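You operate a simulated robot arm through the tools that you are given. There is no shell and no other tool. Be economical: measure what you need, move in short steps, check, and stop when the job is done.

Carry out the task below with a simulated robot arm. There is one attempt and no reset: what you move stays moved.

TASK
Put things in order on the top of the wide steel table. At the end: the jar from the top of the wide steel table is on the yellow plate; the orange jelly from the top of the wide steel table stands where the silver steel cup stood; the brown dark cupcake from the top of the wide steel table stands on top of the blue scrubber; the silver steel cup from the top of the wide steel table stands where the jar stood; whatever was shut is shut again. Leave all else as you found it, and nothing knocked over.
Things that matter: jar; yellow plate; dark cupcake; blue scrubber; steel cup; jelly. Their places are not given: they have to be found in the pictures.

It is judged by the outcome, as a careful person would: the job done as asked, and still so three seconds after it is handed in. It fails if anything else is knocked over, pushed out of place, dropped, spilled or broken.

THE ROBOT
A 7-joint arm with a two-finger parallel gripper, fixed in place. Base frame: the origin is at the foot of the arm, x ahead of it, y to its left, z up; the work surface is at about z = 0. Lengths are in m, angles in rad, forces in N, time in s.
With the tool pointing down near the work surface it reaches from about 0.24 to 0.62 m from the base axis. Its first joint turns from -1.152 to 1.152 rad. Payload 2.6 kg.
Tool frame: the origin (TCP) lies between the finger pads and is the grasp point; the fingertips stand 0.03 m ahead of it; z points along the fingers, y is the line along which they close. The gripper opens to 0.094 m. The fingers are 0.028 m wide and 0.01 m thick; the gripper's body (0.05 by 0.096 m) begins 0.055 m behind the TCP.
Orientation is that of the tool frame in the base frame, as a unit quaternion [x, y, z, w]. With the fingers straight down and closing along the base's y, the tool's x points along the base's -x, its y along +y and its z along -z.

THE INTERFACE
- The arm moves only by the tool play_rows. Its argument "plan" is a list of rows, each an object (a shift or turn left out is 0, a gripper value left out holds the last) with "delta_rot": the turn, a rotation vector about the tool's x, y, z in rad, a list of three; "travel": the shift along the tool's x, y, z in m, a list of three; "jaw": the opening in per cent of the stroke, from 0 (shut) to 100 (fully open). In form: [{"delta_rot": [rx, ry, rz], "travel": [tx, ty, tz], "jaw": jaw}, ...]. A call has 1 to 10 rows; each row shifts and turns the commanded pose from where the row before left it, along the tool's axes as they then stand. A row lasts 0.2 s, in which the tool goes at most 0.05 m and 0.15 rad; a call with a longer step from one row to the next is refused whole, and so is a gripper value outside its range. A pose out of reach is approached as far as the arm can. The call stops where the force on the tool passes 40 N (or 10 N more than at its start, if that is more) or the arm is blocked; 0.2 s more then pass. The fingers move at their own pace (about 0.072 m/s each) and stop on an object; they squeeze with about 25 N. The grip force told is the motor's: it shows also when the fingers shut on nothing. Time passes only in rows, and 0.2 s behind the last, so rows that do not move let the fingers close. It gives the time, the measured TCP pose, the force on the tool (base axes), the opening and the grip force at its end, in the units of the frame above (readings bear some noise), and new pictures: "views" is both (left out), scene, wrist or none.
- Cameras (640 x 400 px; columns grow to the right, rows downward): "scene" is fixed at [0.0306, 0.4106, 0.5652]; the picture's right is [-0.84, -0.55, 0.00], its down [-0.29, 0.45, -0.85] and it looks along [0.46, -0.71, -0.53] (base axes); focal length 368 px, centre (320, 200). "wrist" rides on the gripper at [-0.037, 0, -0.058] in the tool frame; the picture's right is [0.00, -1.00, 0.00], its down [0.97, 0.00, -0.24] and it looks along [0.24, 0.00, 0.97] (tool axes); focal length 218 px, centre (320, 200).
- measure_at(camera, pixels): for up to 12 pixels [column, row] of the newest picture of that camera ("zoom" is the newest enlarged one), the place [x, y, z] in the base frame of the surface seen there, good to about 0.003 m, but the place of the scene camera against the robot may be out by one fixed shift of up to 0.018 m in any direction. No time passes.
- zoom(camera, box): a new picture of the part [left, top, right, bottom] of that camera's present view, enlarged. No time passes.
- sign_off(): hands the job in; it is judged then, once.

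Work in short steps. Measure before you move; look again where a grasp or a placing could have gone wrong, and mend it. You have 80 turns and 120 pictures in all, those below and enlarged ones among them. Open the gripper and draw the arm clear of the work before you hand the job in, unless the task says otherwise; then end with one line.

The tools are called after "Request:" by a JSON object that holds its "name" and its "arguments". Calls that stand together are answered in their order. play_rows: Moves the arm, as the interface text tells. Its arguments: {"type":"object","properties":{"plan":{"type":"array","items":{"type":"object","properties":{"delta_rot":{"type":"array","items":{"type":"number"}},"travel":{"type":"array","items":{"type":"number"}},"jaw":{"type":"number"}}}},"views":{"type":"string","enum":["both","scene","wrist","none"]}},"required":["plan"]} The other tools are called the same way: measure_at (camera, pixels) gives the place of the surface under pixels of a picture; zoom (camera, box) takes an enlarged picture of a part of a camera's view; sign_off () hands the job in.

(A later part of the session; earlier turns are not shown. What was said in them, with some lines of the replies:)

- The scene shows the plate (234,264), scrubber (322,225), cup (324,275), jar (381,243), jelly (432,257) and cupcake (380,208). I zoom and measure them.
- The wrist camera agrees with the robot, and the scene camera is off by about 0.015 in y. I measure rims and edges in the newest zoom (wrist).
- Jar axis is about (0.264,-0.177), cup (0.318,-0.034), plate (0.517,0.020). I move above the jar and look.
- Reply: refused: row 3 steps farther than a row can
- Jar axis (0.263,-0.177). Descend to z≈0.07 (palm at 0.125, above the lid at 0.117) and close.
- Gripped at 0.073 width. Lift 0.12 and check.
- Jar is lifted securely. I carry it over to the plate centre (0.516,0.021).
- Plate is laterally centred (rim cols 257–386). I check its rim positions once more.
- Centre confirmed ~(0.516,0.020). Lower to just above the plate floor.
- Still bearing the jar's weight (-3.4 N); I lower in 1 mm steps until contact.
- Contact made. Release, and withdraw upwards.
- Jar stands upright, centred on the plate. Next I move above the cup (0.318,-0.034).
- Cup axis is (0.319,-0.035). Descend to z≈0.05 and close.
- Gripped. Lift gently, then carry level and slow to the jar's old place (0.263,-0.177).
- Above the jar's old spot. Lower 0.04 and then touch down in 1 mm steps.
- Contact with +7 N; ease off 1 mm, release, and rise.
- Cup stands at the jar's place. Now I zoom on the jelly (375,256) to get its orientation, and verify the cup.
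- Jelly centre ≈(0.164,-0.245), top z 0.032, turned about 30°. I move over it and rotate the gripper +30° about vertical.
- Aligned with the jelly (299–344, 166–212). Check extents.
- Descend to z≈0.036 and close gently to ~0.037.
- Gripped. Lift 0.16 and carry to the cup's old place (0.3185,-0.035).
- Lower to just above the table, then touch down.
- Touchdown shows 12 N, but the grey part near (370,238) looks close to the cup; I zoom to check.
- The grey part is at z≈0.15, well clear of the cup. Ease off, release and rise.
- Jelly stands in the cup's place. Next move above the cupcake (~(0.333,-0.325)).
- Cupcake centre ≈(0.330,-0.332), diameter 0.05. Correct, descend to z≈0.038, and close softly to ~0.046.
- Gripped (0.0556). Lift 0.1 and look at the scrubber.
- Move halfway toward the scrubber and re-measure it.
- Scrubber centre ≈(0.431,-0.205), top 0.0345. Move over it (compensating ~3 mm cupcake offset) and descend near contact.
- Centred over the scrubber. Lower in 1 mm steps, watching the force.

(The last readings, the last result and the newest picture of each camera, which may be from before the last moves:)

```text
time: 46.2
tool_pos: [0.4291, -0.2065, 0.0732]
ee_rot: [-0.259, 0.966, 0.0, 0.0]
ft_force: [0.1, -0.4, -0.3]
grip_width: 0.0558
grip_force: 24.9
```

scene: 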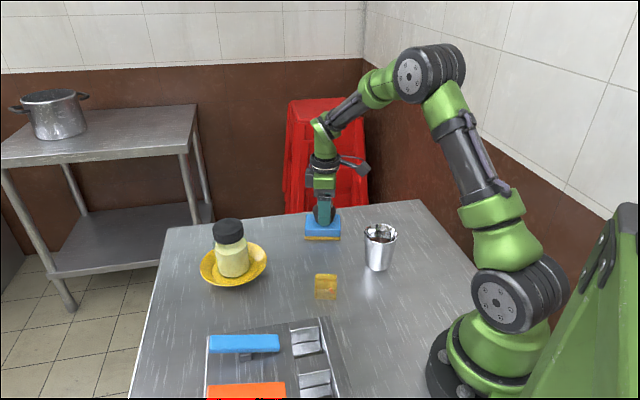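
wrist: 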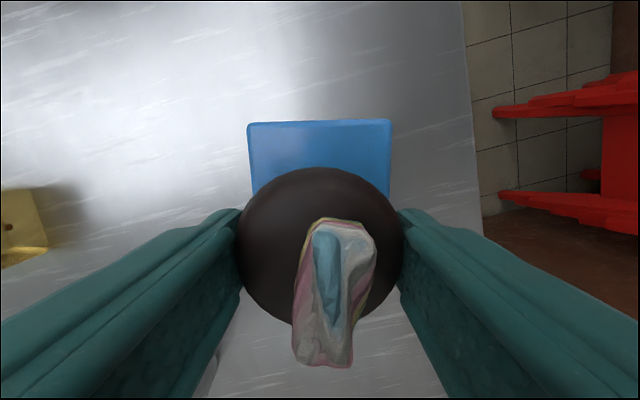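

Request:
{"name": "play_rows", "arguments": {"plan": [{"travel": [0, 0, 0.001]}, {}], "views": "none"}}

```text
time: 46.8
tool_pos: [0.4298, -0.205, 0.0729]
ee_rot: [-0.259, 0.966, -0.001, 0.001]
ft_force: [0.8, -0.2, 2.3]
grip_width: 0.0557
grip_force: 25.5
```

Contact (+2.3 N). Release slowly and rise.

Request:
{"name": "play_rows", "arguments": {"plan": [{"jaw": 75}, {"jaw": 95}, {}, {}, {"travel": [0, 0, -0.02]}, {"travel": [0, 0, -0.04]}, {"travel": [0, 0, -0.045]}, {"travel": [0, 0, -0.045]}, {}]}}

```text
time: 48.8
tool_pos: [0.4289, -0.2076, 0.2216]
ee_rot: [-0.259, 0.966, 0.0, 0.001]
ft_force: [-0.2, 0.3, 1.2]
grip_width: 0.0895
grip_force: 0.0
```

scene: 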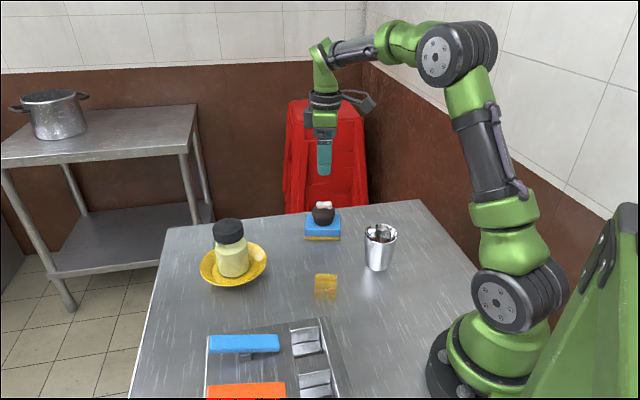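
wrist: 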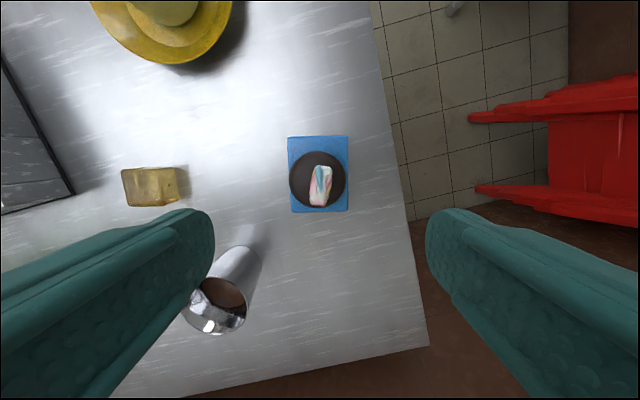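

All four are placed. I zoom for a final check and draw the arm up.

Request:
{"name": "play_rows", "arguments": {"plan": [{"travel": [0, 0, -0.03]}, {"travel": [0, 0, -0.03]}, {}], "views": "none"}}

Request:
{"name": "zoom", "arguments": {"camera": "scene", "box": [180, 185, 440, 345]}}

```text
time: 49.6
tool_pos: [0.4285, -0.2057, 0.2808]
ee_rot: [-0.259, 0.966, 0.0, 0.001]
ft_force: [-0.8, 1.0, 0.0]
grip_width: 0.0894
grip_force: 0.0
```

```text
2.46 times, centred on (310, 265) of scene
```

zoom: 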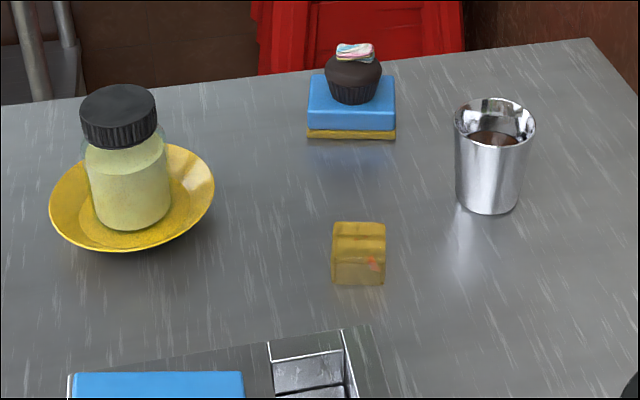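

Everything is upright and in place, and the arm is clear with the gripper open, so I hand it in.

Request:
{"name": "sign_off", "arguments": {}}

```text
The job is handed in.
```

The job is handed in: the jar is on the yellow plate with its lid still on, the steel cup stands where the jar stood, the jelly stands where the cup stood, and the cupcake is on top of the blue scrubber.
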